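You operate a simulated robot arm through the tools that you are given. There is no shell and no other tool. Be economical: measure what you need, move in short steps, check, and stop when the job is done.

You run a simulated robot arm. Do the job below in one go: nothing can be reset, and whatever is moved stays where it is left.

JOB
Run the hamper-side basin to the HIGH line at 25 C, wet the blue flannel there, put it back.
Fine: plug down first, HOT first, then COLD, then more of either as needed; handles shut, nothing spilt.

The check looks at the end state, three seconds after you hand in, the way a careful person would. Anything else that was tipped, shoved, dropped, spilled or broken makes it a failure.

ROBOT AND FRAMES
A 6-joint arm with a two-finger parallel gripper, fixed in place. Base frame: the origin is at the foot of the arm, x ahead of it, y to its left, z up; the work surface is at about z = 80.8. Lengths are in cm, angles in rad, forces in N, time in s.
With the tool pointing down near the work surface it reaches from about 18 to 84 cm from the base axis. Its first joint turns from -2.897 to 2.897 rad. Payload 3.91 kg.
The tool frame sits at the grasp point between the pads (the TCP): z along the fingers, y along the line on which they close. The tips reach 3 cm beyond it. Largest opening 11 cm; finger width 2, thickness 1; the body of the gripper, 4.8 by 11.2 cm, starts 5.5 cm behind the TCP.
Orientation is that of the tool frame in the base frame, as [roll, pitch, yaw] about the fixed x, y, z axes, in that order (R = Rz(yaw) Ry(pitch) Rx(roll)). With the fingers straight down and closing along the base's y, the tool's x points along the base's -x, its y along +y and its z along -z.

CONTROLS
- The arm moves only by the tool play_rows. Its argument "commands" is a list of rows, each a list of 7 numbers: the turn, a rotation vector about the tool's x, y, z in rad, then the shift along the tool's x, y, z in cm, then the gripper command, from -1 (fully open) to 1 (shut), values between in proportion. In form: [[ax, ay, az, dx, dy, dz, grip], ...]. A call has 1 to 10 rows; each row is the pose to reach, as a shift and turn from the pose commanded when the call began, along the tool's axes at that moment. Rows are played at 5 a second. More than 5 cm and 0.15 rad between two rows, or a gripper value outside its range, and nothing of the call is played. A pose out of reach is approached as far as the arm can. The call stops where the force on the tool passes 90 N (or 10 N more than at its start, if that is more) or the arm is blocked; 0.2 s more then pass. The fingers move at their own pace (about 10.8 cm/s each) and stop on an object; they squeeze with about 35 N. The grip force told is the motor's: it shows also when the fingers shut on nothing. Time passes only in rows, and 0.2 s behind the last, so rows that repeat a pose let the fingers close. The reply holds the time, the measured pose of the TCP, the force on the tool along the base axes, the opening and the grip force, in the units named above and with some noise, with the torque about the TCP (base axes, N m) and any sound that the robot's microphone picked up.
- Cameras (640 x 400 px; columns grow to the right, rows downward): "scene" is fixed at [5.02, -65.04, 157.63]; the picture's right is [0.51, -0.86, 0.00], its down [-0.64, -0.38, -0.67] and it looks along [0.57, 0.34, -0.75] (base axes); focal length 287 px, centre (320, 200). "wrist" rides on the gripper at [7.7, 0.7, -11.4] in the tool frame; the picture's right is [-0.09, 1.00, 0.00], its down [-0.80, -0.07, -0.59] and it looks along [-0.59, -0.05, 0.80] (tool axes); focal length 270 px, centre (320, 200). There is no depth. A picture from a camera that has moved, and an enlarged one, comes with that camera's place and axes in the base frame and with its lens.
- snapshot(camera): a new picture of that camera. No time passes.
- raise_lower(by): slides the trunk up (or, below 0, down) by that many cm; the arm rides with it, the base frame stays. It gives what a move gives, with no picture.
- enlarge(camera, box): a new picture of the part [left, top, right, bottom] of that camera's present view, enlarged. No time passes.
- finish_job(): hands the job in; it is judged then, once.

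Work in short steps. Places have to be worked out from the pictures, the camera data and where the tool is seen: move nearer, look again, correct. Check each grasp and each placing, and mend what went wrong. You have 120 turns and 68 pictures in all, those below and enlarged ones among them. Open the gripper and draw the arm clear of the work before you hand the job in, unless the task says otherwise; then end with one line.

The tools are called after ">>>" by a JSON object that holds its "name" and its "arguments". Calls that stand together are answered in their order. play_rows: Moves the arm, as the interface text tells. Its arguments: {"type":"object","properties":{"commands":{"type":"array","items":{"type":"array","items":{"type":"number"}}}},"required":["commands"]} The other tools are called the same way: raise_lower (by) slides the trunk up or down; snapshot (camera) takes a picture; enlarge (camera, box) takes an enlarged picture of a part of a camera's view; finish_job () hands the job in.

At the start:

```text
time: 0.0
ee_pos: [34.69, -26.97, 123.14]
orientation: [-3.141, 0.0, 3.141]
wrist_force: [-0.1, 0.0, -0.7]
moment: [-0.02, 0.03, 0.01]
grip_width: 11.01
finger_force: 0.2
trunk travel left (down, up): [-47.5, 6.5]
```

scene: 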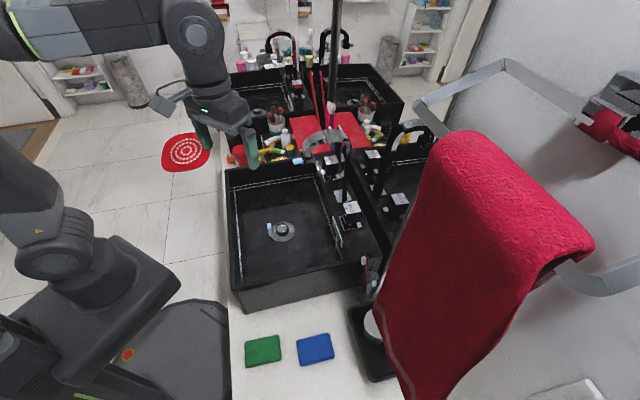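
wrist: 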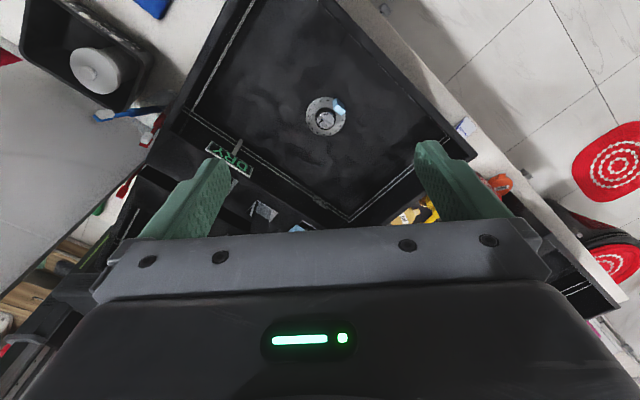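

The scene shows a near basin and others behind it; I enlarge parts to find the hamper, the taps, the marks and the readouts.

>>> {"name": "enlarge", "arguments": {"camera": "scene", "box": [210, 100, 450, 250]}}

>>> {"name": "enlarge", "arguments": {"camera": "scene", "box": [210, 0, 450, 150]}}

>>> {"name": "enlarge", "arguments": {"camera": "scene", "box": [210, 240, 450, 390]}}

```text
2.67 times, centred on (330, 175) of scene
camera zoom: at [5.02, -65.04, 157.63], right [0.51, -0.86, 0.0], down [-0.64, -0.38, -0.67], along [0.57, 0.34, -0.75], focal length 766 px, centre (293, 267)
```

zoom: 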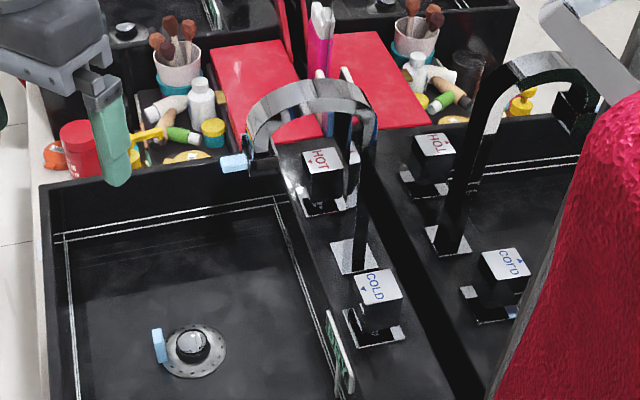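

```text
2.67 times, centred on (330, 75) of scene
camera zoom: at [5.02, -65.04, 157.63], right [0.51, -0.86, 0.0], down [-0.64, -0.38, -0.67], along [0.57, 0.34, -0.75], focal length 766 px, centre (293, 533)
```

zoom: 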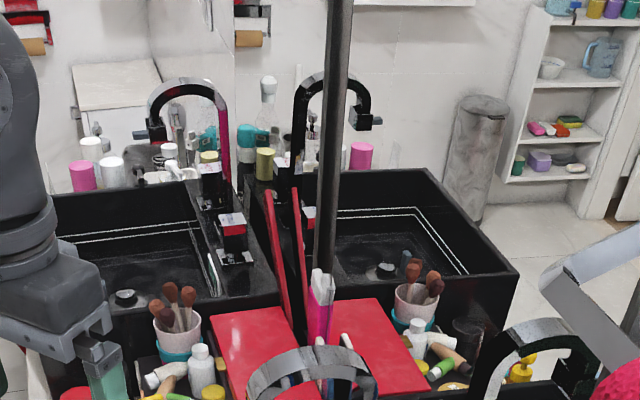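

```text
2.67 times, centred on (330, 315) of scene
camera zoom: at [5.02, -65.04, 157.63], right [0.51, -0.86, 0.0], down [-0.64, -0.38, -0.67], along [0.57, 0.34, -0.75], focal length 766 px, centre (293, -107)
```

zoom: 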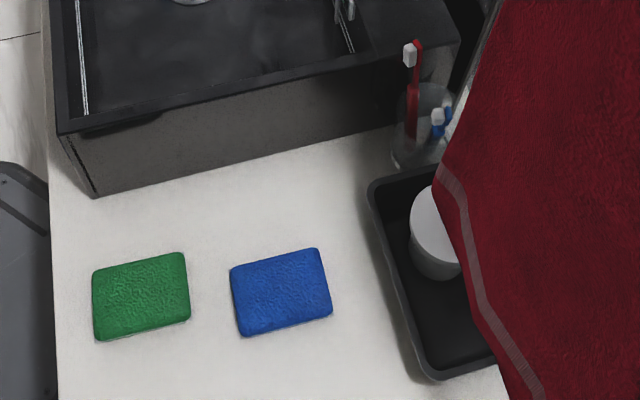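

The counter runs diagonally with a mirror behind it; there's one basin near and another farther along. I need to identify the hamper, so I look at both ends.

>>> {"name": "enlarge", "arguments": {"camera": "scene", "box": [30, 20, 222, 140]}}

>>> {"name": "enlarge", "arguments": {"camera": "scene", "box": [400, 0, 640, 150]}}

>>> {"name": "enlarge", "arguments": {"camera": "wrist", "box": [100, 0, 500, 250]}}

>>> {"name": "enlarge", "arguments": {"camera": "scene", "box": [500, 280, 640, 400]}}

```text
3.33 times, centred on (126, 80) of scene
camera zoom: at [5.02, -65.04, 157.63], right [0.51, -0.86, 0.0], down [-0.64, -0.38, -0.67], along [0.57, 0.34, -0.75], focal length 958 px, centre (967, 600)
```

zoom: 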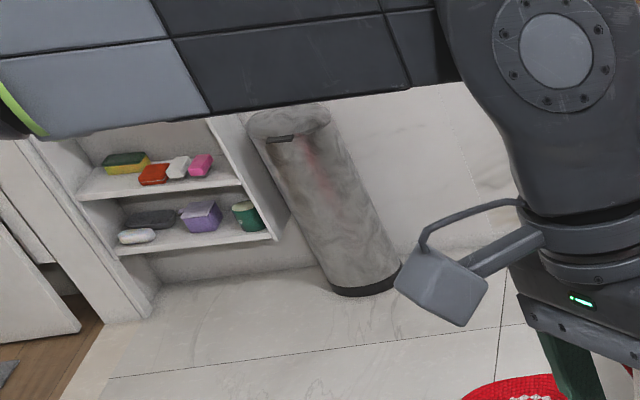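

```text
2.67 times, centred on (520, 75) of scene
camera zoom: at [5.02, -65.04, 157.63], right [0.51, -0.86, 0.0], down [-0.64, -0.38, -0.67], along [0.57, 0.34, -0.75], focal length 766 px, centre (-213, 533)
```

zoom: 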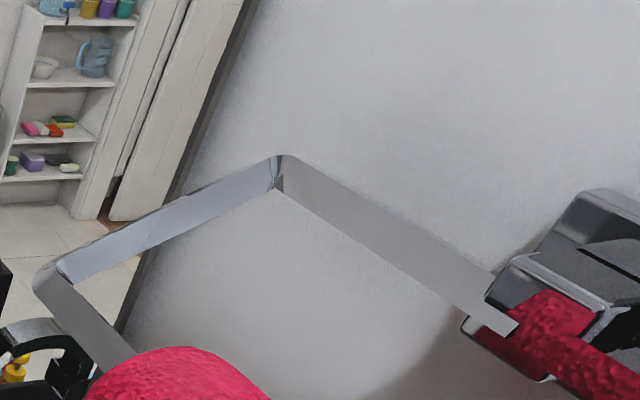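

```text
1.60 times, centred on (300, 125) of wrist
camera zoom: at [26.86, -26.12, 134.56], right [0.09, 1.0, 0.0], down [0.8, -0.07, 0.59], along [0.59, -0.05, -0.8], focal length 432 px, centre (352, 320)
```

zoom: 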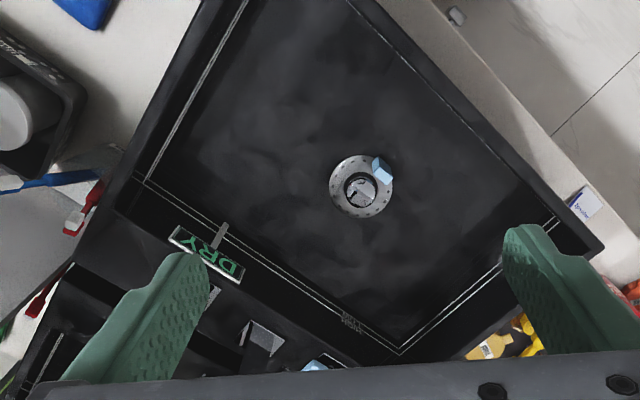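

```text
3.33 times, centred on (570, 340) of scene
camera zoom: at [5.02, -65.04, 157.63], right [0.51, -0.86, 0.0], down [-0.64, -0.38, -0.67], along [0.57, 0.34, -0.75], focal length 958 px, centre (-513, -267)
```

zoom: 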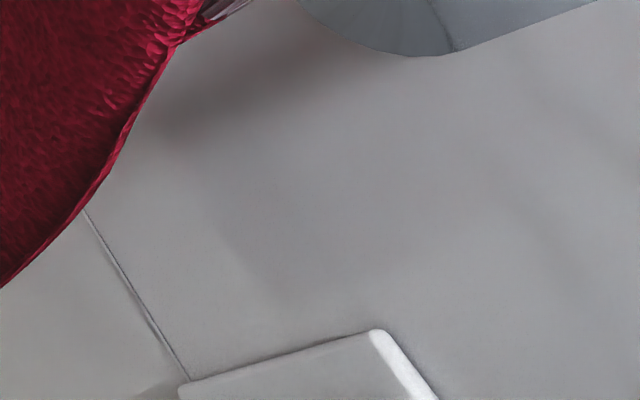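

A display on the near basin says DRY and a small white tag with text sits near the rim; I enlarge those.

>>> {"name": "enlarge", "arguments": {"camera": "wrist", "box": [440, 90, 520, 140]}}

>>> {"name": "enlarge", "arguments": {"camera": "wrist", "box": [180, 80, 372, 200]}}

```text
8.00 times, centred on (480, 115) of wrist
camera zoom: at [26.86, -26.12, 134.56], right [0.09, 1.0, 0.0], down [0.8, -0.07, 0.59], along [0.59, -0.05, -0.8], focal length 2162 px, centre (-960, 880)
```

zoom: 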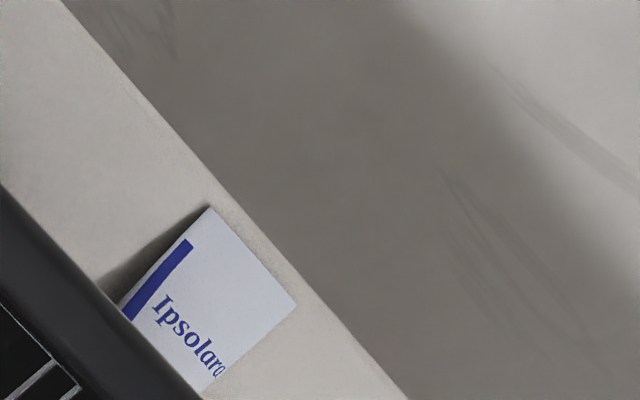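

```text
3.33 times, centred on (276, 140) of wrist
camera zoom: at [26.86, -26.12, 134.56], right [0.09, 1.0, 0.0], down [0.8, -0.07, 0.59], along [0.59, -0.05, -0.8], focal length 901 px, centre (467, 400)
```

zoom: 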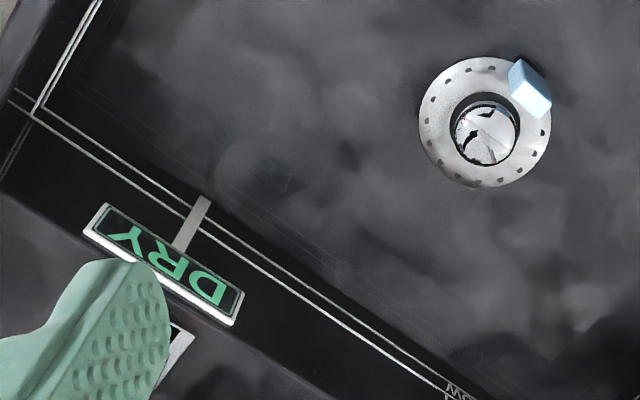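

The near basin is the only one within full reach, but I want to confirm the hamper's place. I turn the tool in place to look toward the right (-y) end.

>>> {"name": "play_rows", "arguments": {"commands": [[0, 0, 0.15, 0, 0, 0, -1], [0, 0, 0.3, 0, 0, 0, -1], [0, 0, 0.45, 0, 0, 0, -1], [0, 0, 0.6, 0, 0, 0, -1], [0, 0, 0.75, 0, 0, 0, -1], [0, 0, 0.9, 0, 0, 0, -1], [0, 0, 1.05, 0, 0, 0, -1], [0, 0, 1.2, 0, 0, 0, -1], [0, 0, 1.35, 0, 0, 0, -1], [0, 0, 1.5, 0, 0, 0, -1]]}}

>>> {"name": "snapshot", "arguments": {"camera": "wrist"}}

```text
time: 2.2
ee_pos: [34.7, -26.93, 123.25]
orientation: [-3.14, 0.002, 1.64]
wrist_force: [-0.9, -0.3, -0.2]
moment: [0.0, 0.02, -0.04]
grip_width: 10.98
finger_force: 0.1
trunk travel left (down, up): [-47.5, 6.5]
```

```text
56 pictures are left
camera wrist: at [34.75, -19.05, 134.6], right [1.0, -0.02, 0.0], down [-0.02, -0.8, 0.59], along [-0.01, -0.59, -0.8], focal length 270 px, centre (320, 200)
```

wrist: 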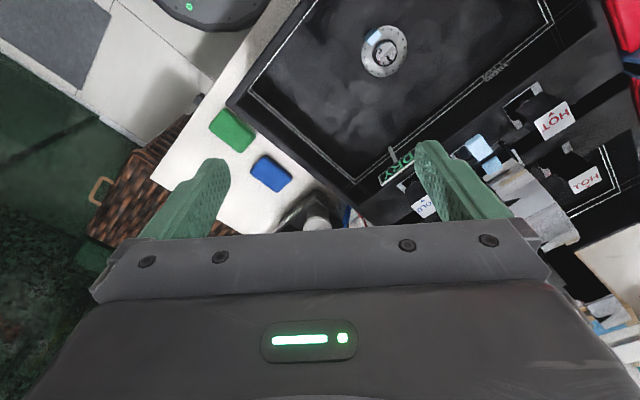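

The wicker hamper stands at the near end of the counter, so the near basin is the one. Now I look closely at drain, taps and display.

>>> {"name": "enlarge", "arguments": {"camera": "wrist", "box": [340, 0, 420, 90]}}

>>> {"name": "enlarge", "arguments": {"camera": "wrist", "box": [448, 60, 640, 180]}}

>>> {"name": "enlarge", "arguments": {"camera": "scene", "box": [290, 130, 402, 240]}}

```text
4.44 times, centred on (380, 45) of wrist
camera zoom: at [34.75, -19.05, 134.6], right [1.0, -0.02, 0.0], down [-0.02, -0.8, 0.59], along [-0.01, -0.59, -0.8], focal length 1201 px, centre (53, 889)
```

zoom: 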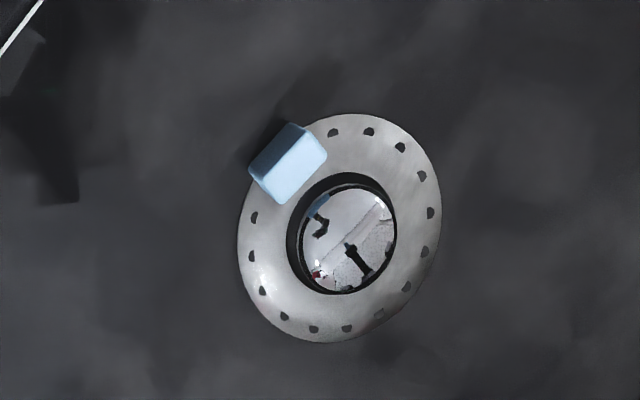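

```text
3.33 times, centred on (544, 120) of wrist
camera zoom: at [34.75, -19.05, 134.6], right [1.0, -0.02, 0.0], down [-0.02, -0.8, 0.59], along [-0.01, -0.59, -0.8], focal length 901 px, centre (-427, 467)
```

zoom: 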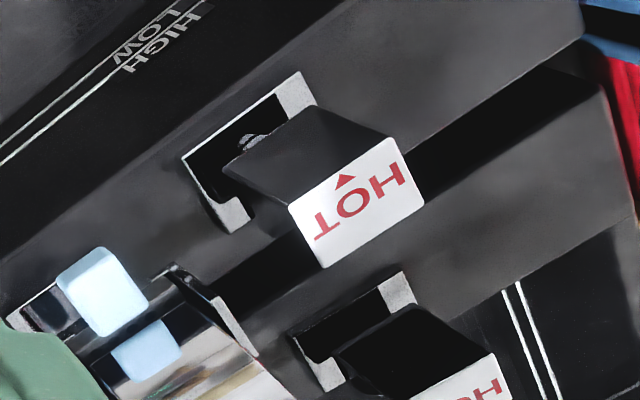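

```text
3.64 times, centred on (346, 185) of scene
camera zoom: at [5.02, -65.04, 157.63], right [0.51, -0.86, 0.0], down [-0.64, -0.38, -0.67], along [0.57, 0.34, -0.75], focal length 1045 px, centre (226, 254)
```

zoom: 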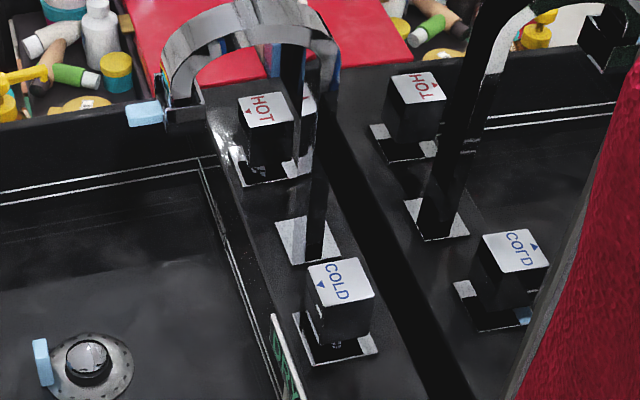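

Drain is near (46,-26.4,80.5), HOT label top near (66,-32.5,99), COLD near (51.6,-47,99); counter axis at 45°. I align the tool to the counter (yaw 2.356) and look closely at taps/spout from above.

>>> {"name": "play_rows", "arguments": {"commands": [[0, 0, -0.143, -0.92, 2.9, -0.35, -1], [0, 0, -0.286, -1.84, 5.8, -0.7, -1], [0, 0, -0.43, -2.76, 8.7, -1.05, -1], [0, 0, -0.573, -3.68, 11.6, -1.4, -1], [0, 0, -0.716, -4.6, 14.5, -1.75, -1], [0, 0, -0.716, -4.6, 14.5, -1.75, -1]]}}

>>> {"name": "snapshot", "arguments": {"camera": "wrist"}}

```text
time: 3.6
ee_pos: [49.73, -30.39, 124.78]
orientation: [3.14, -0.001, 2.36]
wrist_force: [-0.4, 0.2, -0.3]
moment: [0.02, -0.01, 0.0]
grip_width: 11.0
finger_force: 0.1
trunk travel left (down, up): [-47.5, 6.5]
```

```text
52 pictures are left
camera wrist: at [44.79, -24.53, 136.25], right [0.76, 0.64, 0.0], down [0.52, -0.61, 0.59], along [0.38, -0.45, -0.8], focal length 270 px, centre (320, 200)
```

wrist: 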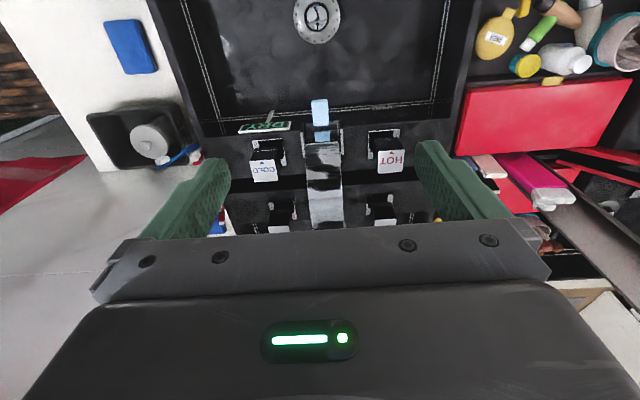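

>>> {"name": "enlarge", "arguments": {"camera": "wrist", "box": [224, 80, 432, 220]}}

>>> {"name": "enlarge", "arguments": {"camera": "wrist", "box": [280, 0, 370, 60]}}

```text
2.86 times, centred on (328, 150) of wrist
camera zoom: at [44.79, -24.53, 136.25], right [0.76, 0.64, 0.0], down [0.52, -0.61, 0.59], along [0.38, -0.45, -0.8], focal length 772 px, centre (297, 343)
```

zoom: 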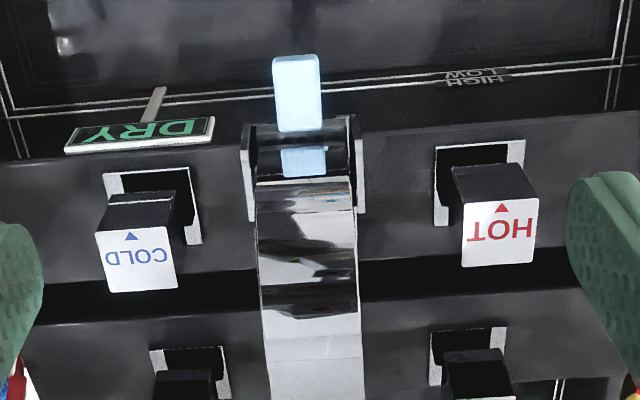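

```text
6.67 times, centred on (325, 30) of wrist
camera zoom: at [44.79, -24.53, 136.25], right [0.76, 0.64, 0.0], down [0.52, -0.61, 0.59], along [0.38, -0.45, -0.8], focal length 1802 px, centre (287, 1333)
```

zoom: 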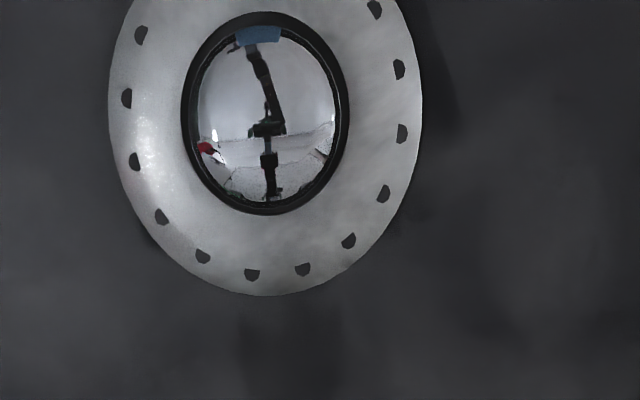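

Fill lines LOW/HIGH are printed on the back wall; spout tip is about (50.4,-31,109). I back off toward the front and descend some to inspect the drain and the blue block beside it.

>>> {"name": "play_rows", "arguments": {"commands": [[0, 0, 0, 4, 0.2, 0, -1], [0, 0, 0, 8, 0.4, 0, -1], [0, 0, 0, 11.4, 0.5, 2, -1], [0, 0, 0, 11.4, 0.5, 6.5, -1], [0, 0, 0, 11.4, 0.5, 11, -1], [0, 0, 0, 11.4, 0.5, 15, -1], [0, 0, 0, 11.4, 0.5, 18.8, -1], [0, 0, 0, 11.4, 0.5, 18.8, -1]]}}

>>> {"name": "snapshot", "arguments": {"camera": "wrist"}}

```text
time: 5.4
ee_pos: [41.7, -21.76, 106.0]
orientation: [-3.141, -0.001, 2.357]
wrist_force: [0.9, -0.1, 0.4]
moment: [0.01, -0.03, -0.01]
grip_width: 10.98
finger_force: 0.1
trunk travel left (down, up): [-47.5, 6.5]
```

```text
49 pictures are left
camera wrist: at [36.76, -15.75, 117.45], right [0.77, 0.64, 0.0], down [0.52, -0.62, 0.59], along [0.38, -0.46, -0.8], focal length 270 px, centre (320, 200)
```

wrist: 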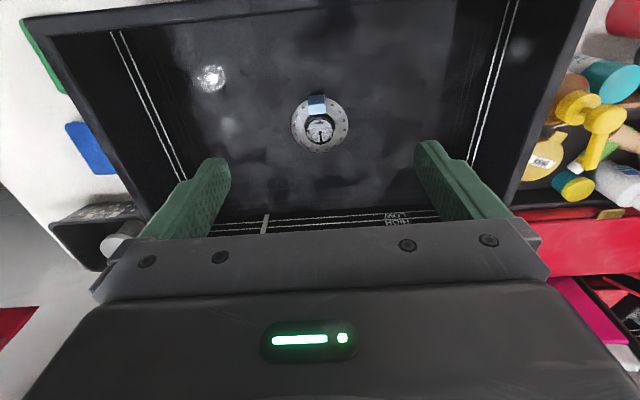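

>>> {"name": "enlarge", "arguments": {"camera": "wrist", "box": [272, 80, 368, 160]}}

>>> {"name": "enlarge", "arguments": {"camera": "scene", "box": [240, 200, 320, 260]}}

```text
5.00 times, centred on (320, 120) of wrist
camera zoom: at [36.76, -15.75, 117.45], right [0.77, 0.64, 0.0], down [0.52, -0.62, 0.59], along [0.38, -0.46, -0.8], focal length 1351 px, centre (320, 600)
```

zoom: 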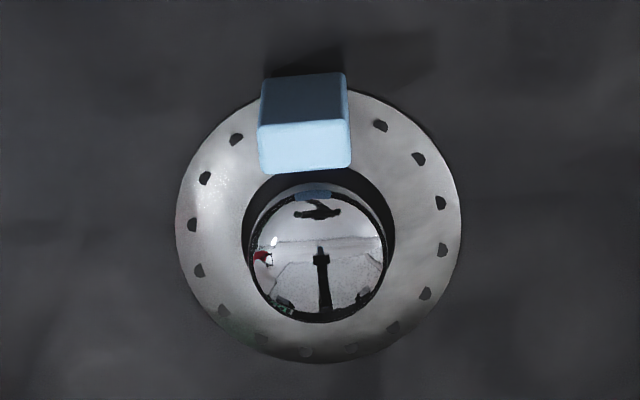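

```text
6.67 times, centred on (280, 230) of scene
camera zoom: at [5.02, -65.04, 157.63], right [0.51, -0.86, 0.0], down [-0.64, -0.38, -0.67], along [0.57, 0.34, -0.75], focal length 1915 px, centre (587, 0)
```

zoom: 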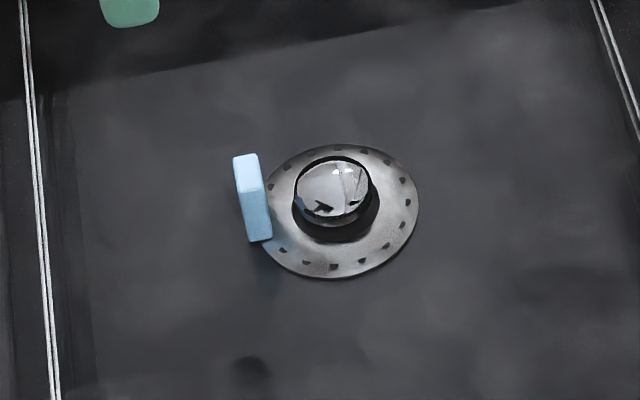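

The blue block is a fixed-looking tab at the drain's front (probably a sensor); the plug stands raised at about (45.7,-26.6,82.6). I close the fingers, lean the tool back a bit to clear the spout, and hover above the plug.

>>> {"name": "play_rows", "arguments": {"commands": [[0, -0.07, 0, -2, -0.2, 2, 1], [0, -0.14, 0, -4, -0.4, 4.5, 1], [0, -0.2, 0, -5.68, -0.6, 8.5, 1], [0, -0.2, 0, -5.68, -0.6, 13, 1], [0, -0.2, 0, -5.68, -0.6, 13, 1]]}}

>>> {"name": "enlarge", "arguments": {"camera": "scene", "box": [200, 120, 360, 260]}}

>>> {"name": "snapshot", "arguments": {"camera": "wrist"}}

```text
time: 6.6
ee_pos: [45.5, -26.39, 93.18]
orientation: [3.14, 0.2, 2.358]
wrist_force: [1.0, -0.1, 0.4]
moment: [0.0, -0.01, -0.01]
grip_width: 0.03
finger_force: 34.8
trunk travel left (down, up): [-47.5, 6.5]
```

```text
2.86 times, centred on (280, 190) of scene
camera zoom: at [5.02, -65.04, 157.63], right [0.51, -0.86, 0.0], down [-0.64, -0.38, -0.67], along [0.57, 0.34, -0.75], focal length 821 px, centre (434, 229)
```

zoom: 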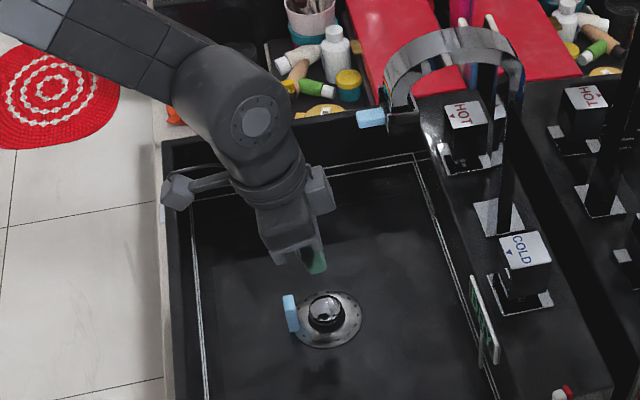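

```text
45 pictures are left
camera wrist: at [39.02, -18.79, 102.82], right [0.76, 0.64, 0.02], down [0.42, -0.52, 0.74], along [0.49, -0.56, -0.67], focal length 270 px, centre (320, 200)
```

wrist: 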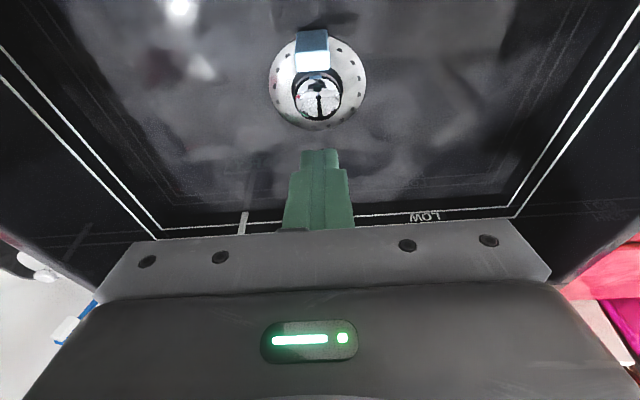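

Tip is over the plug with about 7.6 cm to go. I press straight down in small increments and watch force.

>>> {"name": "play_rows", "arguments": {"commands": [[0, 0, 0, 0.9, 0, 3.9, 1], [0, 0, 0, 1.5, 0, 6.4, 1], [0, 0, 0, 1.65, 0, 7.1, 1], [0, 0, 0, 1.75, 0, 7.6, 1], [0, 0, 0, 1.85, 0, 8.1, 1]]}}

>>> {"name": "enlarge", "arguments": {"camera": "wrist", "box": [240, 50, 400, 170]}}

```text
time: 7.8
ee_pos: [45.23, -26.2, 85.01]
orientation: [3.14, 0.204, 2.359]
wrist_force: [2.7, 3.0, 21.8]
moment: [0.11, -0.01, 0.05]
grip_width: 0.0
finger_force: 34.9
trunk travel left (down, up): [-47.5, 6.5]
```

```text
3.33 times, centred on (320, 110) of wrist
camera zoom: at [38.65, -18.77, 94.65], right [0.76, 0.65, 0.02], down [0.42, -0.52, 0.74], along [0.49, -0.56, -0.67], focal length 901 px, centre (320, 500)
```

zoom: 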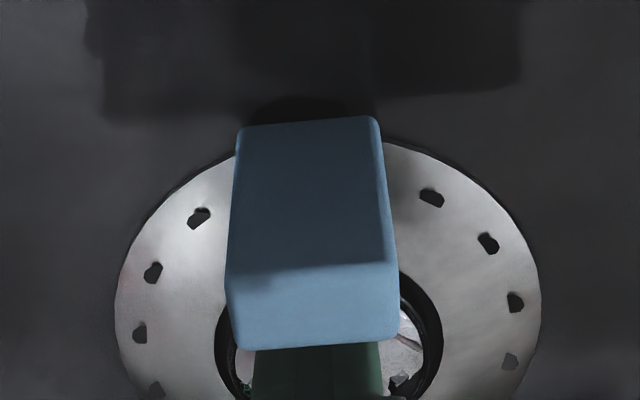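

Contact at 22 N; I push on until it seats or clicks.

>>> {"name": "play_rows", "arguments": {"commands": [[0, 0, 0, 0.06, 0, 0.3, 1], [0, 0, 0, 0.12, 0, 0.6, 1], [0, 0, 0, 0.18, 0, 0.9, 1], [0, 0, 0, 0.24, 0, 1.2, 1]]}}

```text
time: 8.8
ee_pos: [45.1, -26.3, 84.85]
orientation: [3.133, 0.225, 2.359]
wrist_force: [-11.6, 2.1, 45.8]
moment: [0.19, 0.49, 0.0]
grip_width: 0.0
finger_force: 35.2
trunk travel left (down, up): [-47.5, 6.5]
stopped in row 4: the force on the tool passed its limit at 93 N (the readings are from after the stop); the commanded pose is now the measured one
```

It bottomed at tip z≈81.9; I lift off and check whether the plug stays down.

>>> {"name": "play_rows", "arguments": {"commands": [[0, 0, 0, -0.45, 0, -2, 1], [0, 0, 0, -1.4, 0, -6.5, 1], [0, 0, 0, -2.2, 0, -10.5, 1], [0, 0, 0, -2.2, 0, -10.5, 1]]}}

>>> {"name": "enlarge", "arguments": {"camera": "scene", "box": [240, 200, 320, 260]}}

>>> {"name": "enlarge", "arguments": {"camera": "wrist", "box": [240, 20, 400, 140]}}

```text
time: 9.8
ee_pos: [45.48, -26.56, 94.82]
orientation: [3.137, 0.213, 2.36]
wrist_force: [0.4, 0.4, -0.7]
moment: [-0.02, 0.02, 0.0]
grip_width: 0.0
finger_force: 34.8
trunk travel left (down, up): [-47.5, 6.5]
```

```text
6.67 times, centred on (280, 230) of scene
camera zoom: at [5.02, -65.04, 157.63], right [0.51, -0.86, 0.0], down [-0.64, -0.38, -0.67], along [0.57, 0.34, -0.75], focal length 1915 px, centre (587, 0)
```

zoom: 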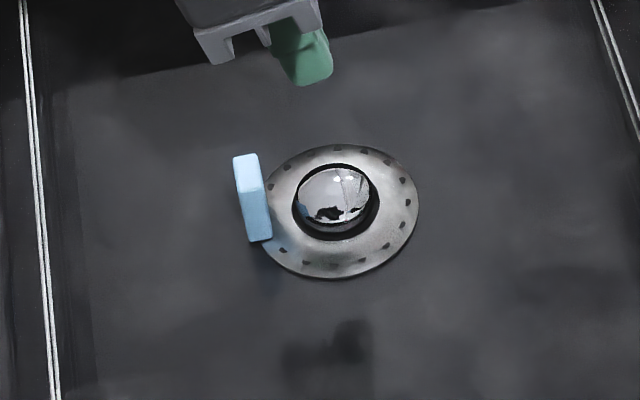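

```text
3.33 times, centred on (320, 80) of wrist
camera zoom: at [38.77, -18.87, 104.34], right [0.76, 0.65, 0.02], down [0.41, -0.52, 0.75], along [0.5, -0.56, -0.66], focal length 901 px, centre (320, 600)
```

zoom: 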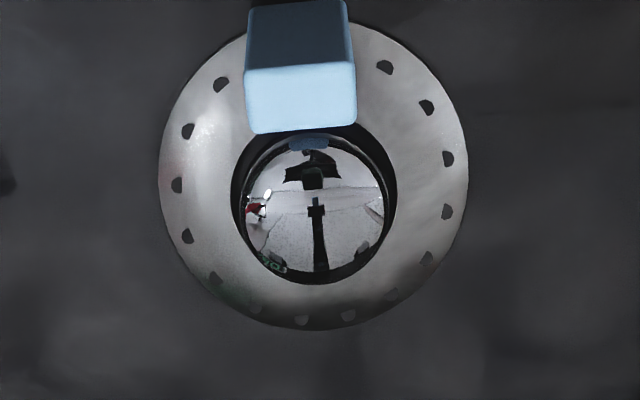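

The plug top sits lower now (about 0.6 cm) and stays there. Next I lift well above the spout, straighten up, and open the fingers partway.

>>> {"name": "play_rows", "arguments": {"commands": [[0, 0, 0, -0.2, 0, -4.5, 0], [0, 0, 0, -0.5, 0, -9.2, 0], [0, 0, 0, -1.5, 0, -14, 0], [0, 0, 0, -2.5, 0, -18.8, 0], [0, 0, 0, -3.5, 0, -23.5, 0], [0, 0.1, 0, -4.5, 0, -28, 0], [0, 0.213, 0, -5.5, 0, -31, 0], [0, 0.213, 0, -5.5, 0, -31, 0]]}}

```text
time: 11.6
ee_pos: [44.58, -25.91, 126.55]
orientation: [3.135, -0.002, 2.359]
wrist_force: [0.3, -0.1, 0.1]
moment: [-0.01, -0.02, 0.02]
grip_width: 5.5
finger_force: 0.1
trunk travel left (down, up): [-47.5, 6.5]
```

I move over HOT at (66,-32.6), staying high.

>>> {"name": "play_rows", "arguments": {"commands": [[0, 0, 0, -3.9, 2.1, 0, 0], [0, 0, 0, -7.9, 4.2, 0, 0], [0, 0, 0, -11.9, 6.3, 0, 0], [0, 0, 0, -15.9, 8.4, 0, 0], [0, 0, 0, -19.87, 10.4, 0, 0], [0, 0, 0, -19.87, 10.4, 4.5, 0], [0, 0, 0, -19.87, 10.4, 9, 0], [0, 0, 0, -19.87, 10.4, 9, 0]]}}

>>> {"name": "snapshot", "arguments": {"camera": "wrist"}}

>>> {"name": "enlarge", "arguments": {"camera": "scene", "box": [250, 80, 410, 220]}}

```text
time: 13.4
ee_pos: [65.95, -32.34, 117.57]
orientation: [3.136, 0.0, 2.36]
wrist_force: [-0.3, -0.4, 0.3]
moment: [0.0, 0.0, 0.02]
grip_width: 5.49
finger_force: 0.0
out of reach, approached as far as the arm can: row 5
trunk travel left (down, up): [-47.5, 6.5]
```

```text
41 pictures are left
camera wrist: at [60.96, -26.36, 129.01], right [0.76, 0.64, 0.0], down [0.52, -0.62, 0.59], along [0.39, -0.45, -0.8], focal length 270 px, centre (320, 200)
```

wrist: 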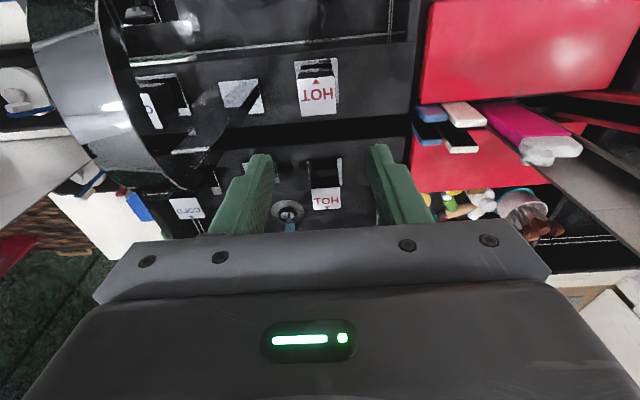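

```text
2.86 times, centred on (330, 150) of scene
camera zoom: at [5.02, -65.04, 157.63], right [0.51, -0.86, 0.0], down [-0.64, -0.38, -0.67], along [0.57, 0.34, -0.75], focal length 821 px, centre (291, 343)
```

zoom: 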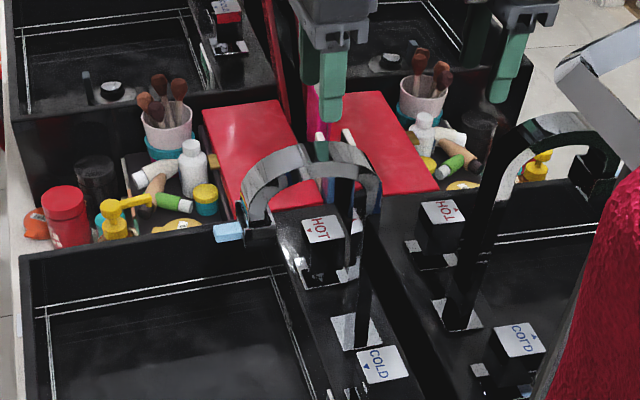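

HOT reads at (66.3,-32.6), nearly beneath the tool. I descend with fingers either side of it.

>>> {"name": "play_rows", "arguments": {"commands": [[0, 0, 0, -0.3, 0, 4.5, 0], [0, 0, 0, -0.3, 0, 9, 0], [0, 0, 0, -0.3, 0, 13, 0], [0, 0, 0, -0.3, 0, 16, 0], [0, 0, 0, -0.3, 0, 18.5, 0], [0, 0, 0, -0.3, 0, 18.5, 0]]}}

>>> {"name": "snapshot", "arguments": {"camera": "wrist"}}

>>> {"name": "enlarge", "arguments": {"camera": "scene", "box": [270, 100, 390, 220]}}

```text
time: 14.8
ee_pos: [65.97, -32.3, 98.9]
orientation: [3.135, 0.0, 2.36]
wrist_force: [-0.8, -0.6, -0.4]
moment: [0.0, 0.0, -0.02]
grip_width: 5.5
finger_force: 0.0
trunk travel left (down, up): [-47.5, 6.5]
```

```text
39 pictures are left
camera wrist: at [60.86, -26.4, 110.29], right [0.76, 0.64, 0.0], down [0.52, -0.62, 0.59], along [0.39, -0.45, -0.8], focal length 270 px, centre (320, 200)
```

wrist: 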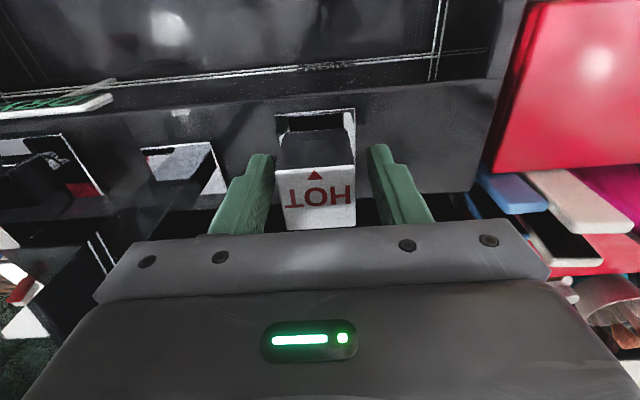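

```text
3.33 times, centred on (330, 160) of scene
camera zoom: at [5.02, -65.04, 157.63], right [0.51, -0.86, 0.0], down [-0.64, -0.38, -0.67], along [0.57, 0.34, -0.75], focal length 958 px, centre (287, 333)
```

zoom: 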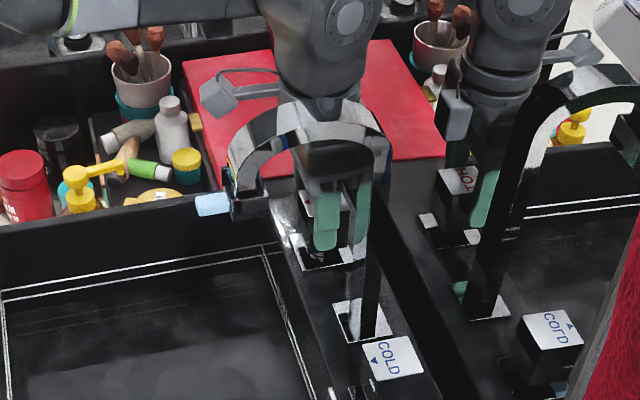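

Fingers straddle the HOT block nicely. I close on it.

>>> {"name": "play_rows", "arguments": {"commands": [[0, 0, 0, 0, 0, 0, 1], [0, 0, 0, 0, 0, 0, 1]]}}

>>> {"name": "enlarge", "arguments": {"camera": "wrist", "box": [0, 80, 400, 240]}}

```text
time: 15.4
ee_pos: [65.82, -32.46, 98.74]
orientation: [3.139, -0.002, 2.358]
wrist_force: [-7.3, -5.0, -2.9]
moment: [-1.07, 0.41, -0.05]
grip_width: 3.98
finger_force: 45.0
trunk travel left (down, up): [-47.5, 6.5]
```

```text
1.60 times, centred on (200, 160) of wrist
camera zoom: at [60.76, -26.53, 110.28], right [0.77, 0.64, 0.0], down [0.52, -0.62, 0.59], along [0.38, -0.45, -0.8], focal length 432 px, centre (512, 264)
```

zoom: 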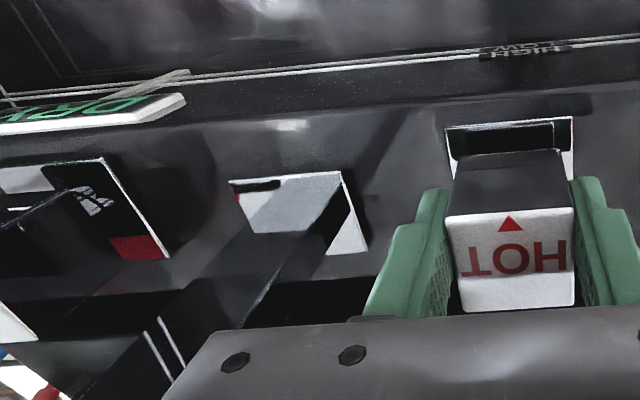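

Gripped (3.98 cm). I pull it gently toward the basin and watch force and sound.

>>> {"name": "play_rows", "arguments": {"commands": [[0, 0, 0, 0.3, -0.15, 0, 1], [0, 0, 0, 0.6, -0.15, 0.05, 1], [0, 0, 0, 0.9, -0.15, 0.1, 1]]}}

>>> {"name": "snapshot", "arguments": {"camera": "wrist"}}

>>> {"name": "enlarge", "arguments": {"camera": "scene", "box": [240, 100, 400, 240]}}

```text
time: 16.2
ee_pos: [65.74, -32.51, 98.94]
orientation: [3.135, 0.007, 2.357]
wrist_force: [21.8, -33.2, 1.0]
moment: [-1.8, 0.36, -0.07]
grip_width: 3.98
finger_force: 44.7
trunk travel left (down, up): [-47.5, 6.5]
```

```text
36 pictures are left
camera wrist: at [60.66, -26.47, 110.23], right [0.77, 0.64, 0.01], down [0.51, -0.62, 0.6], along [0.39, -0.46, -0.8], focal length 270 px, centre (320, 200)
```

wrist: 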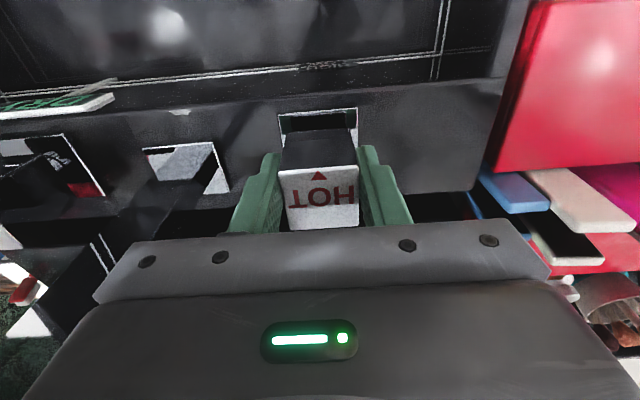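

```text
2.86 times, centred on (320, 170) of scene
camera zoom: at [5.02, -65.04, 157.63], right [0.51, -0.86, 0.0], down [-0.64, -0.38, -0.67], along [0.57, 0.34, -0.75], focal length 821 px, centre (320, 286)
```

zoom: 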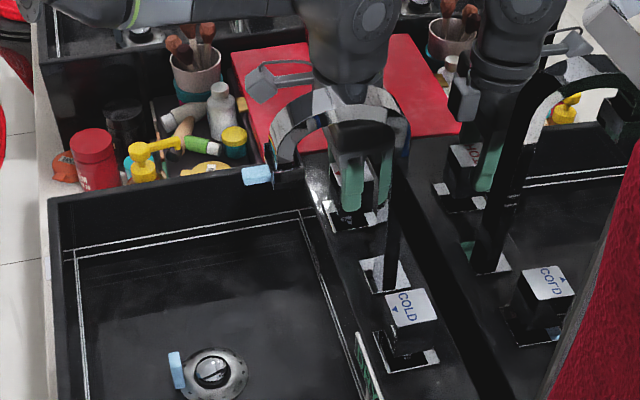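

No movement: 40 N of reaction with the handle fixed between the long pads, which resist its tilt. I try letting the tool lean with it about the low pivot.

>>> {"name": "play_rows", "arguments": {"commands": [[0, -0.05, 0, -0.65, 0, 0, 1], [0, -0.1, 0, -0.4, 0, 0, 1], [0, -0.15, 0, -0.2, 0, 0, 1], [0, -0.2, 0, 0, 0, 0, 1]]}}

>>> {"name": "enlarge", "arguments": {"camera": "wrist", "box": [200, 80, 440, 240]}}

```text
time: 17.2
ee_pos: [65.39, -32.15, 98.67]
orientation: [3.137, 0.198, 2.357]
wrist_force: [-2.6, -21.8, 0.4]
moment: [-0.15, 1.92, -0.24]
grip_width: 3.98
finger_force: 44.9
trunk travel left (down, up): [-47.5, 6.5]
```

```text
2.50 times, centred on (320, 160) of wrist
camera zoom: at [58.84, -24.62, 108.4], right [0.76, 0.65, 0.02], down [0.42, -0.52, 0.74], along [0.49, -0.56, -0.67], focal length 676 px, centre (320, 300)
```

zoom: 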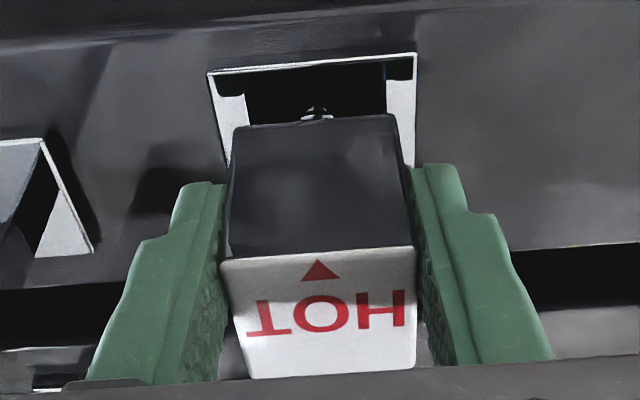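

The handle hasn't tilted at all, so it's not a pull lever; the arrow may be a pointer of a rotary knob. I return upright to neutral first, then try a twist about the vertical.

>>> {"name": "play_rows", "arguments": {"commands": [[0, 0.1, 0, -0.05, 0, 0, 1], [0, 0.2, 0, -0.05, 0, 0, 1], [0, 0.2, 0, -0.05, 0, 0, 0.25], [0, 0.2, 0, -0.05, 0, 0, 0.25]]}}

```text
time: 18.2
ee_pos: [65.47, -31.89, 98.7]
orientation: [3.136, -0.002, 2.36]
wrist_force: [-4.7, -2.0, -1.0]
moment: [0.02, 0.15, -0.06]
grip_width: 4.39
finger_force: 2.3
trunk travel left (down, up): [-47.5, 6.5]
```

>>> {"name": "play_rows", "arguments": {"commands": [[0, 0, 0, -0.9, -0.2, 0, 0.2], [0, 0, 0, -0.9, -0.2, 0, 1], [0, 0, 0, -0.9, -0.2, 0, 1], [0, 0, 0.08, -0.9, -0.2, 0, 1], [0, 0, 0.16, -0.9, -0.2, 0, 1], [0, 0, 0.24, -0.9, -0.2, 0, 1]]}}

>>> {"name": "enlarge", "arguments": {"camera": "wrist", "box": [200, 80, 440, 240]}}

```text
time: 19.6
ee_pos: [66.05, -32.78, 98.72]
orientation: [3.136, 0.001, 2.119]
wrist_force: [4.0, -1.0, -0.8]
moment: [-1.4, -0.4, 1.63]
grip_width: 4.52
finger_force: 45.1
trunk travel left (down, up): [-47.5, 6.5]
```

```text
2.50 times, centred on (320, 160) of wrist
camera zoom: at [62.53, -25.77, 110.2], right [0.9, 0.44, 0.01], down [0.35, -0.72, 0.59], along [0.27, -0.53, -0.8], focal length 676 px, centre (320, 300)
```

zoom: 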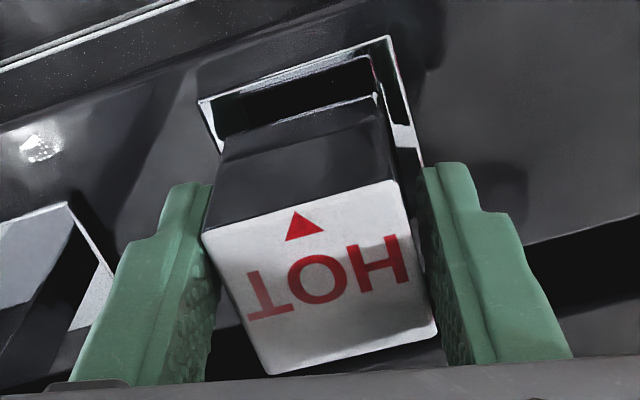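

The knob doesn't turn either, and the text orientation says the arrow points toward the user: pull-to-open. In my earlier pull the gripper's moment opposed the lever; I'll instead push from behind with closed fingertips. First release and lift.

>>> {"name": "play_rows", "arguments": {"commands": [[0, 0, -0.12, 0, 0, 0, 0], [0, 0, -0.24, 0, 0, 0, 0], [0, 0, -0.24, 0, 0, -3, 0], [0, 0, -0.24, 0, 0, -7, 0], [0, 0, -0.24, 0, 0, -9, 1], [0, 0, -0.24, 0, 0, -9, 1]]}}

>>> {"name": "snapshot", "arguments": {"camera": "wrist"}}

```text
time: 21.0
ee_pos: [66.12, -32.71, 107.84]
orientation: [3.138, 0.0, 2.36]
wrist_force: [0.0, 0.1, 0.2]
moment: [0.01, 0.0, 0.0]
grip_width: 0.0
finger_force: 35.2
trunk travel left (down, up): [-47.5, 6.5]
```

```text
32 pictures are left
camera wrist: at [61.01, -26.83, 119.3], right [0.76, 0.64, 0.0], down [0.52, -0.62, 0.59], along [0.39, -0.45, -0.8], focal length 270 px, centre (320, 200)
```

wrist: 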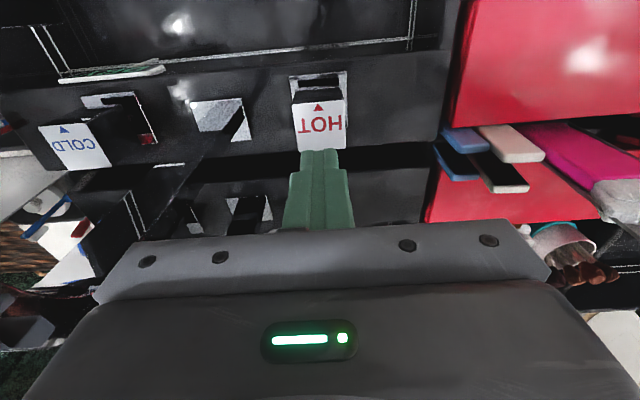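

There's about 3 cm between the handle's back and the mirror. I lean the tool back 0.2 rad, hover the closed tips behind HOT, then lower.

>>> {"name": "play_rows", "arguments": {"commands": [[0, -0.1, 0, -1.5, 0.1, 0, 1], [0, -0.2, 0, -3, 0.1, 0, 1], [0, -0.2, 0, -3, 0.1, 2.8, 1], [0, -0.2, 0, -3, 0.1, 2.8, 1]]}}

>>> {"name": "enlarge", "arguments": {"camera": "scene", "box": [290, 100, 390, 200]}}

>>> {"name": "enlarge", "arguments": {"camera": "wrist", "box": [200, 60, 440, 240]}}

```text
time: 22.0
ee_pos: [67.88, -34.81, 105.05]
orientation: [3.137, 0.2, 2.359]
wrist_force: [0.7, -0.6, 0.5]
moment: [0.02, 0.01, 0.01]
grip_width: 0.0
finger_force: 35.2
trunk travel left (down, up): [-47.5, 6.5]
```

```text
4.00 times, centred on (340, 150) of scene
camera zoom: at [5.02, -65.04, 157.63], right [0.51, -0.86, 0.0], down [-0.64, -0.38, -0.67], along [0.57, 0.34, -0.75], focal length 1149 px, centre (240, 400)
```

zoom: 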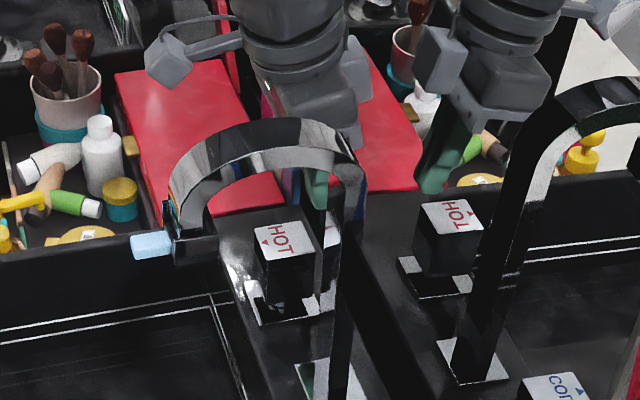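

```text
2.22 times, centred on (320, 150) of wrist
camera zoom: at [61.42, -27.31, 114.76], right [0.76, 0.65, 0.02], down [0.42, -0.52, 0.74], along [0.49, -0.56, -0.67], focal length 601 px, centre (320, 311)
```

zoom: 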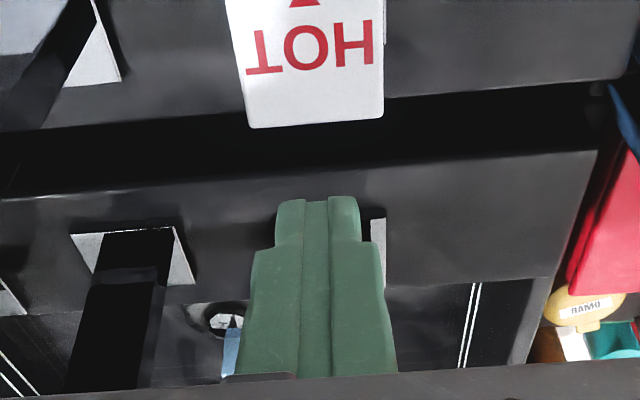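

Tips are behind the label with mirror clearance; I lower 6 cm vertically.

>>> {"name": "play_rows", "arguments": {"commands": [[0, 0, 0, 0.6, 0, 2.95, 1], [0, 0, 0, 1.0, 0, 4.9, 1], [0, 0, 0, 1.2, 0, 5.9, 1], [0, 0, 0, 1.2, 0, 5.9, 1]]}}

>>> {"name": "enlarge", "arguments": {"camera": "wrist", "box": [200, 60, 440, 240]}}

```text
time: 23.0
ee_pos: [68.28, -35.09, 99.35]
orientation: [3.135, 0.211, 2.358]
wrist_force: [23.4, -25.4, 32.6]
moment: [-0.2, 0.51, -0.02]
grip_width: 0.0
finger_force: 34.9
trunk travel left (down, up): [-47.5, 6.5]
```

```text
2.22 times, centred on (320, 150) of wrist
camera zoom: at [61.7, -27.6, 108.9], right [0.76, 0.65, 0.03], down [0.41, -0.52, 0.75], along [0.5, -0.56, -0.66], focal length 601 px, centre (320, 311)
```

zoom: 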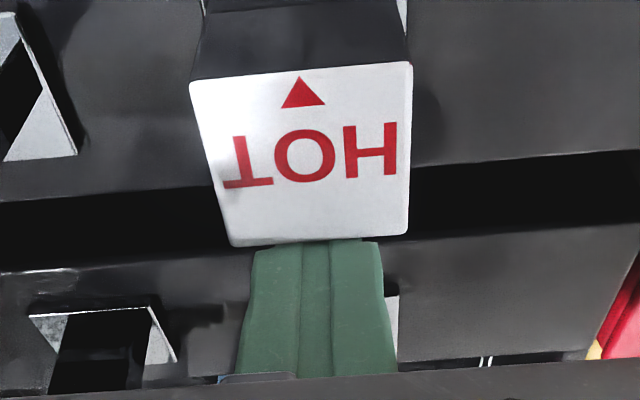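

Fingertips rest against the block's back. Now I pull toward the basin.

>>> {"name": "play_rows", "arguments": {"commands": [[0, 0, 0, 0.4, 0, -0.2, 1], [0, 0, 0, 0.8, 0, -0.25, 1], [0, 0, 0, 1.2, 0, -0.3, 1], [0, 0, 0, 1.6, 0, -0.4, 1]]}}

>>> {"name": "enlarge", "arguments": {"camera": "wrist", "box": [200, 60, 440, 240]}}

```text
time: 23.7
ee_pos: [68.37, -34.93, 99.61]
orientation: [3.131, 0.236, 2.361]
wrist_force: [26.7, -32.4, -5.2]
moment: [-0.17, -0.22, 0.13]
grip_width: 0.0
finger_force: 35.2
trunk travel left (down, up): [-47.5, 6.5]
stopped in row 3: the force on the tool passed its limit at 94 N (the readings are from after the stop); the commanded pose is now the measured one
```

```text
2.22 times, centred on (320, 150) of wrist
camera zoom: at [61.58, -27.31, 108.87], right [0.76, 0.65, 0.03], down [0.4, -0.5, 0.76], along [0.51, -0.57, -0.64], focal length 601 px, centre (320, 311)
```

zoom: 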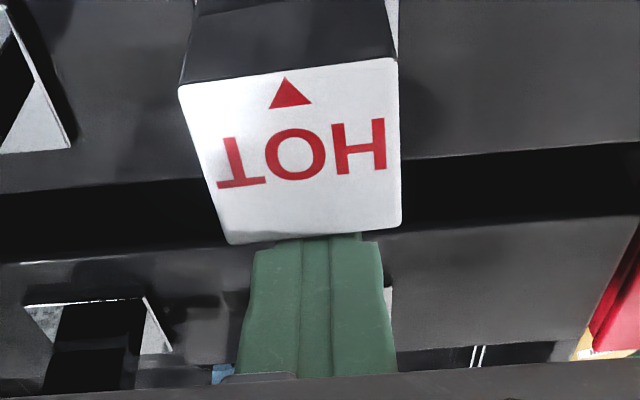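

94 N and rigid, so it isn't a pull lever. My earlier twist was clockwise – likely already the shut stop; counter-clockwise wasn't tried. I back off, rise and re-straddle the handle.

>>> {"name": "play_rows", "arguments": {"commands": [[0, 0, 0, -0.4, 0, 0.1, 1], [0, 0, 0, -1.2, 0, -3.5, 1], [0, 0, 0, -2.2, 0, -8, 1], [0, 0.1, 0, -1.0, 0, -8.5, 0], [0, 0.236, 0, 1.4, 0, -9, 0], [0, 0.236, 0, 1.4, 0, -9, 0]]}}

```text
time: 25.1
ee_pos: [65.41, -32.01, 108.04]
orientation: [3.133, -0.008, 2.363]
wrist_force: [-0.3, 0.0, 0.0]
moment: [0.03, 0.02, 0.01]
grip_width: 5.51
finger_force: 0.0
trunk travel left (down, up): [-47.5, 6.5]
```

>>> {"name": "play_rows", "arguments": {"commands": [[0, 0, 0, -1, 0, 2.5, 0], [0, 0, 0, -1, 0, 6, 0], [0, 0, 0, -1, 0, 9.4, 0], [0, 0, 0, -1, 0, 9.4, 0], [0, 0, 0, -1, 0, 9.4, 1], [0, 0, 0, -1, 0, 9.4, 1]]}}

>>> {"name": "play_rows", "arguments": {"commands": [[0, 0, -0.08, 0, 0, 0, 1], [0, 0, -0.16, 0, 0, 0, 1], [0, 0, -0.24, 0, 0, 0, 1]]}}

>>> {"name": "enlarge", "arguments": {"camera": "wrist", "box": [200, 80, 440, 240]}}

```text
time: 26.5
ee_pos: [66.09, -32.74, 98.76]
orientation: [3.133, -0.003, 2.363]
wrist_force: [-1.5, -0.1, 0.0]
moment: [-0.87, 1.0, 0.02]
grip_width: 4.0
finger_force: 45.3
trunk travel left (down, up): [-47.5, 6.5]
```

```text
time: 27.3
ee_pos: [65.87, -32.79, 98.72]
orientation: [3.133, -0.004, 2.602]
wrist_force: [-15.9, -5.5, -8.9]
moment: [-1.81, 1.08, -0.04]
grip_width: 3.98
finger_force: 45.2
trunk travel left (down, up): [-47.5, 6.5]
```

```text
2.50 times, centred on (320, 160) of wrist
camera zoom: at [59.73, -28.34, 110.22], right [0.59, 0.81, 0.01], down [0.65, -0.48, 0.59], along [0.48, -0.34, -0.81], focal length 676 px, centre (320, 300)
```

zoom: 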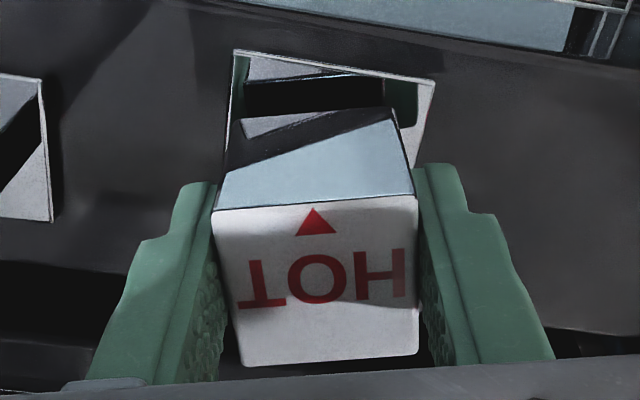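

It turns freely counter-clockwise. I check for water and the display.

>>> {"name": "snapshot", "arguments": {"camera": "wrist"}}

>>> {"name": "enlarge", "arguments": {"camera": "scene", "box": [220, 100, 400, 280]}}

```text
26 pictures are left
camera wrist: at [59.73, -28.34, 110.22], right [0.59, 0.81, 0.01], down [0.65, -0.48, 0.59], along [0.48, -0.34, -0.81], focal length 270 px, centre (320, 200)
```

wrist: 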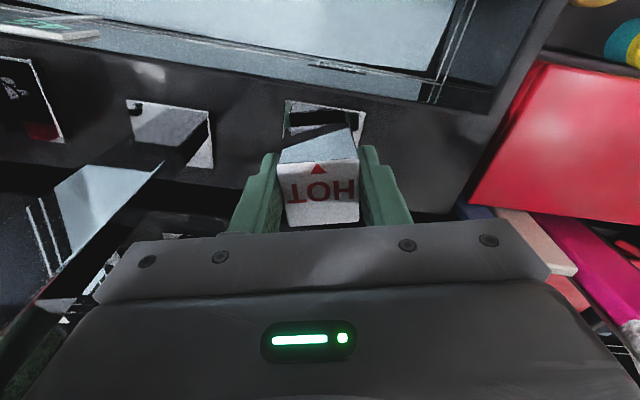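

```text
2.22 times, centred on (310, 190) of scene
camera zoom: at [5.02, -65.04, 157.63], right [0.51, -0.86, 0.0], down [-0.64, -0.38, -0.67], along [0.57, 0.34, -0.75], focal length 638 px, centre (342, 222)
```

zoom: 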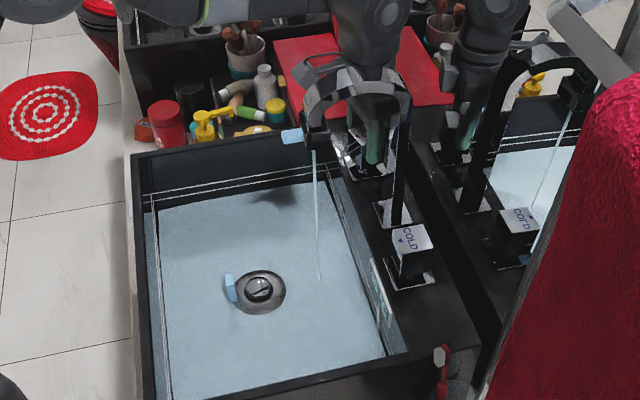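

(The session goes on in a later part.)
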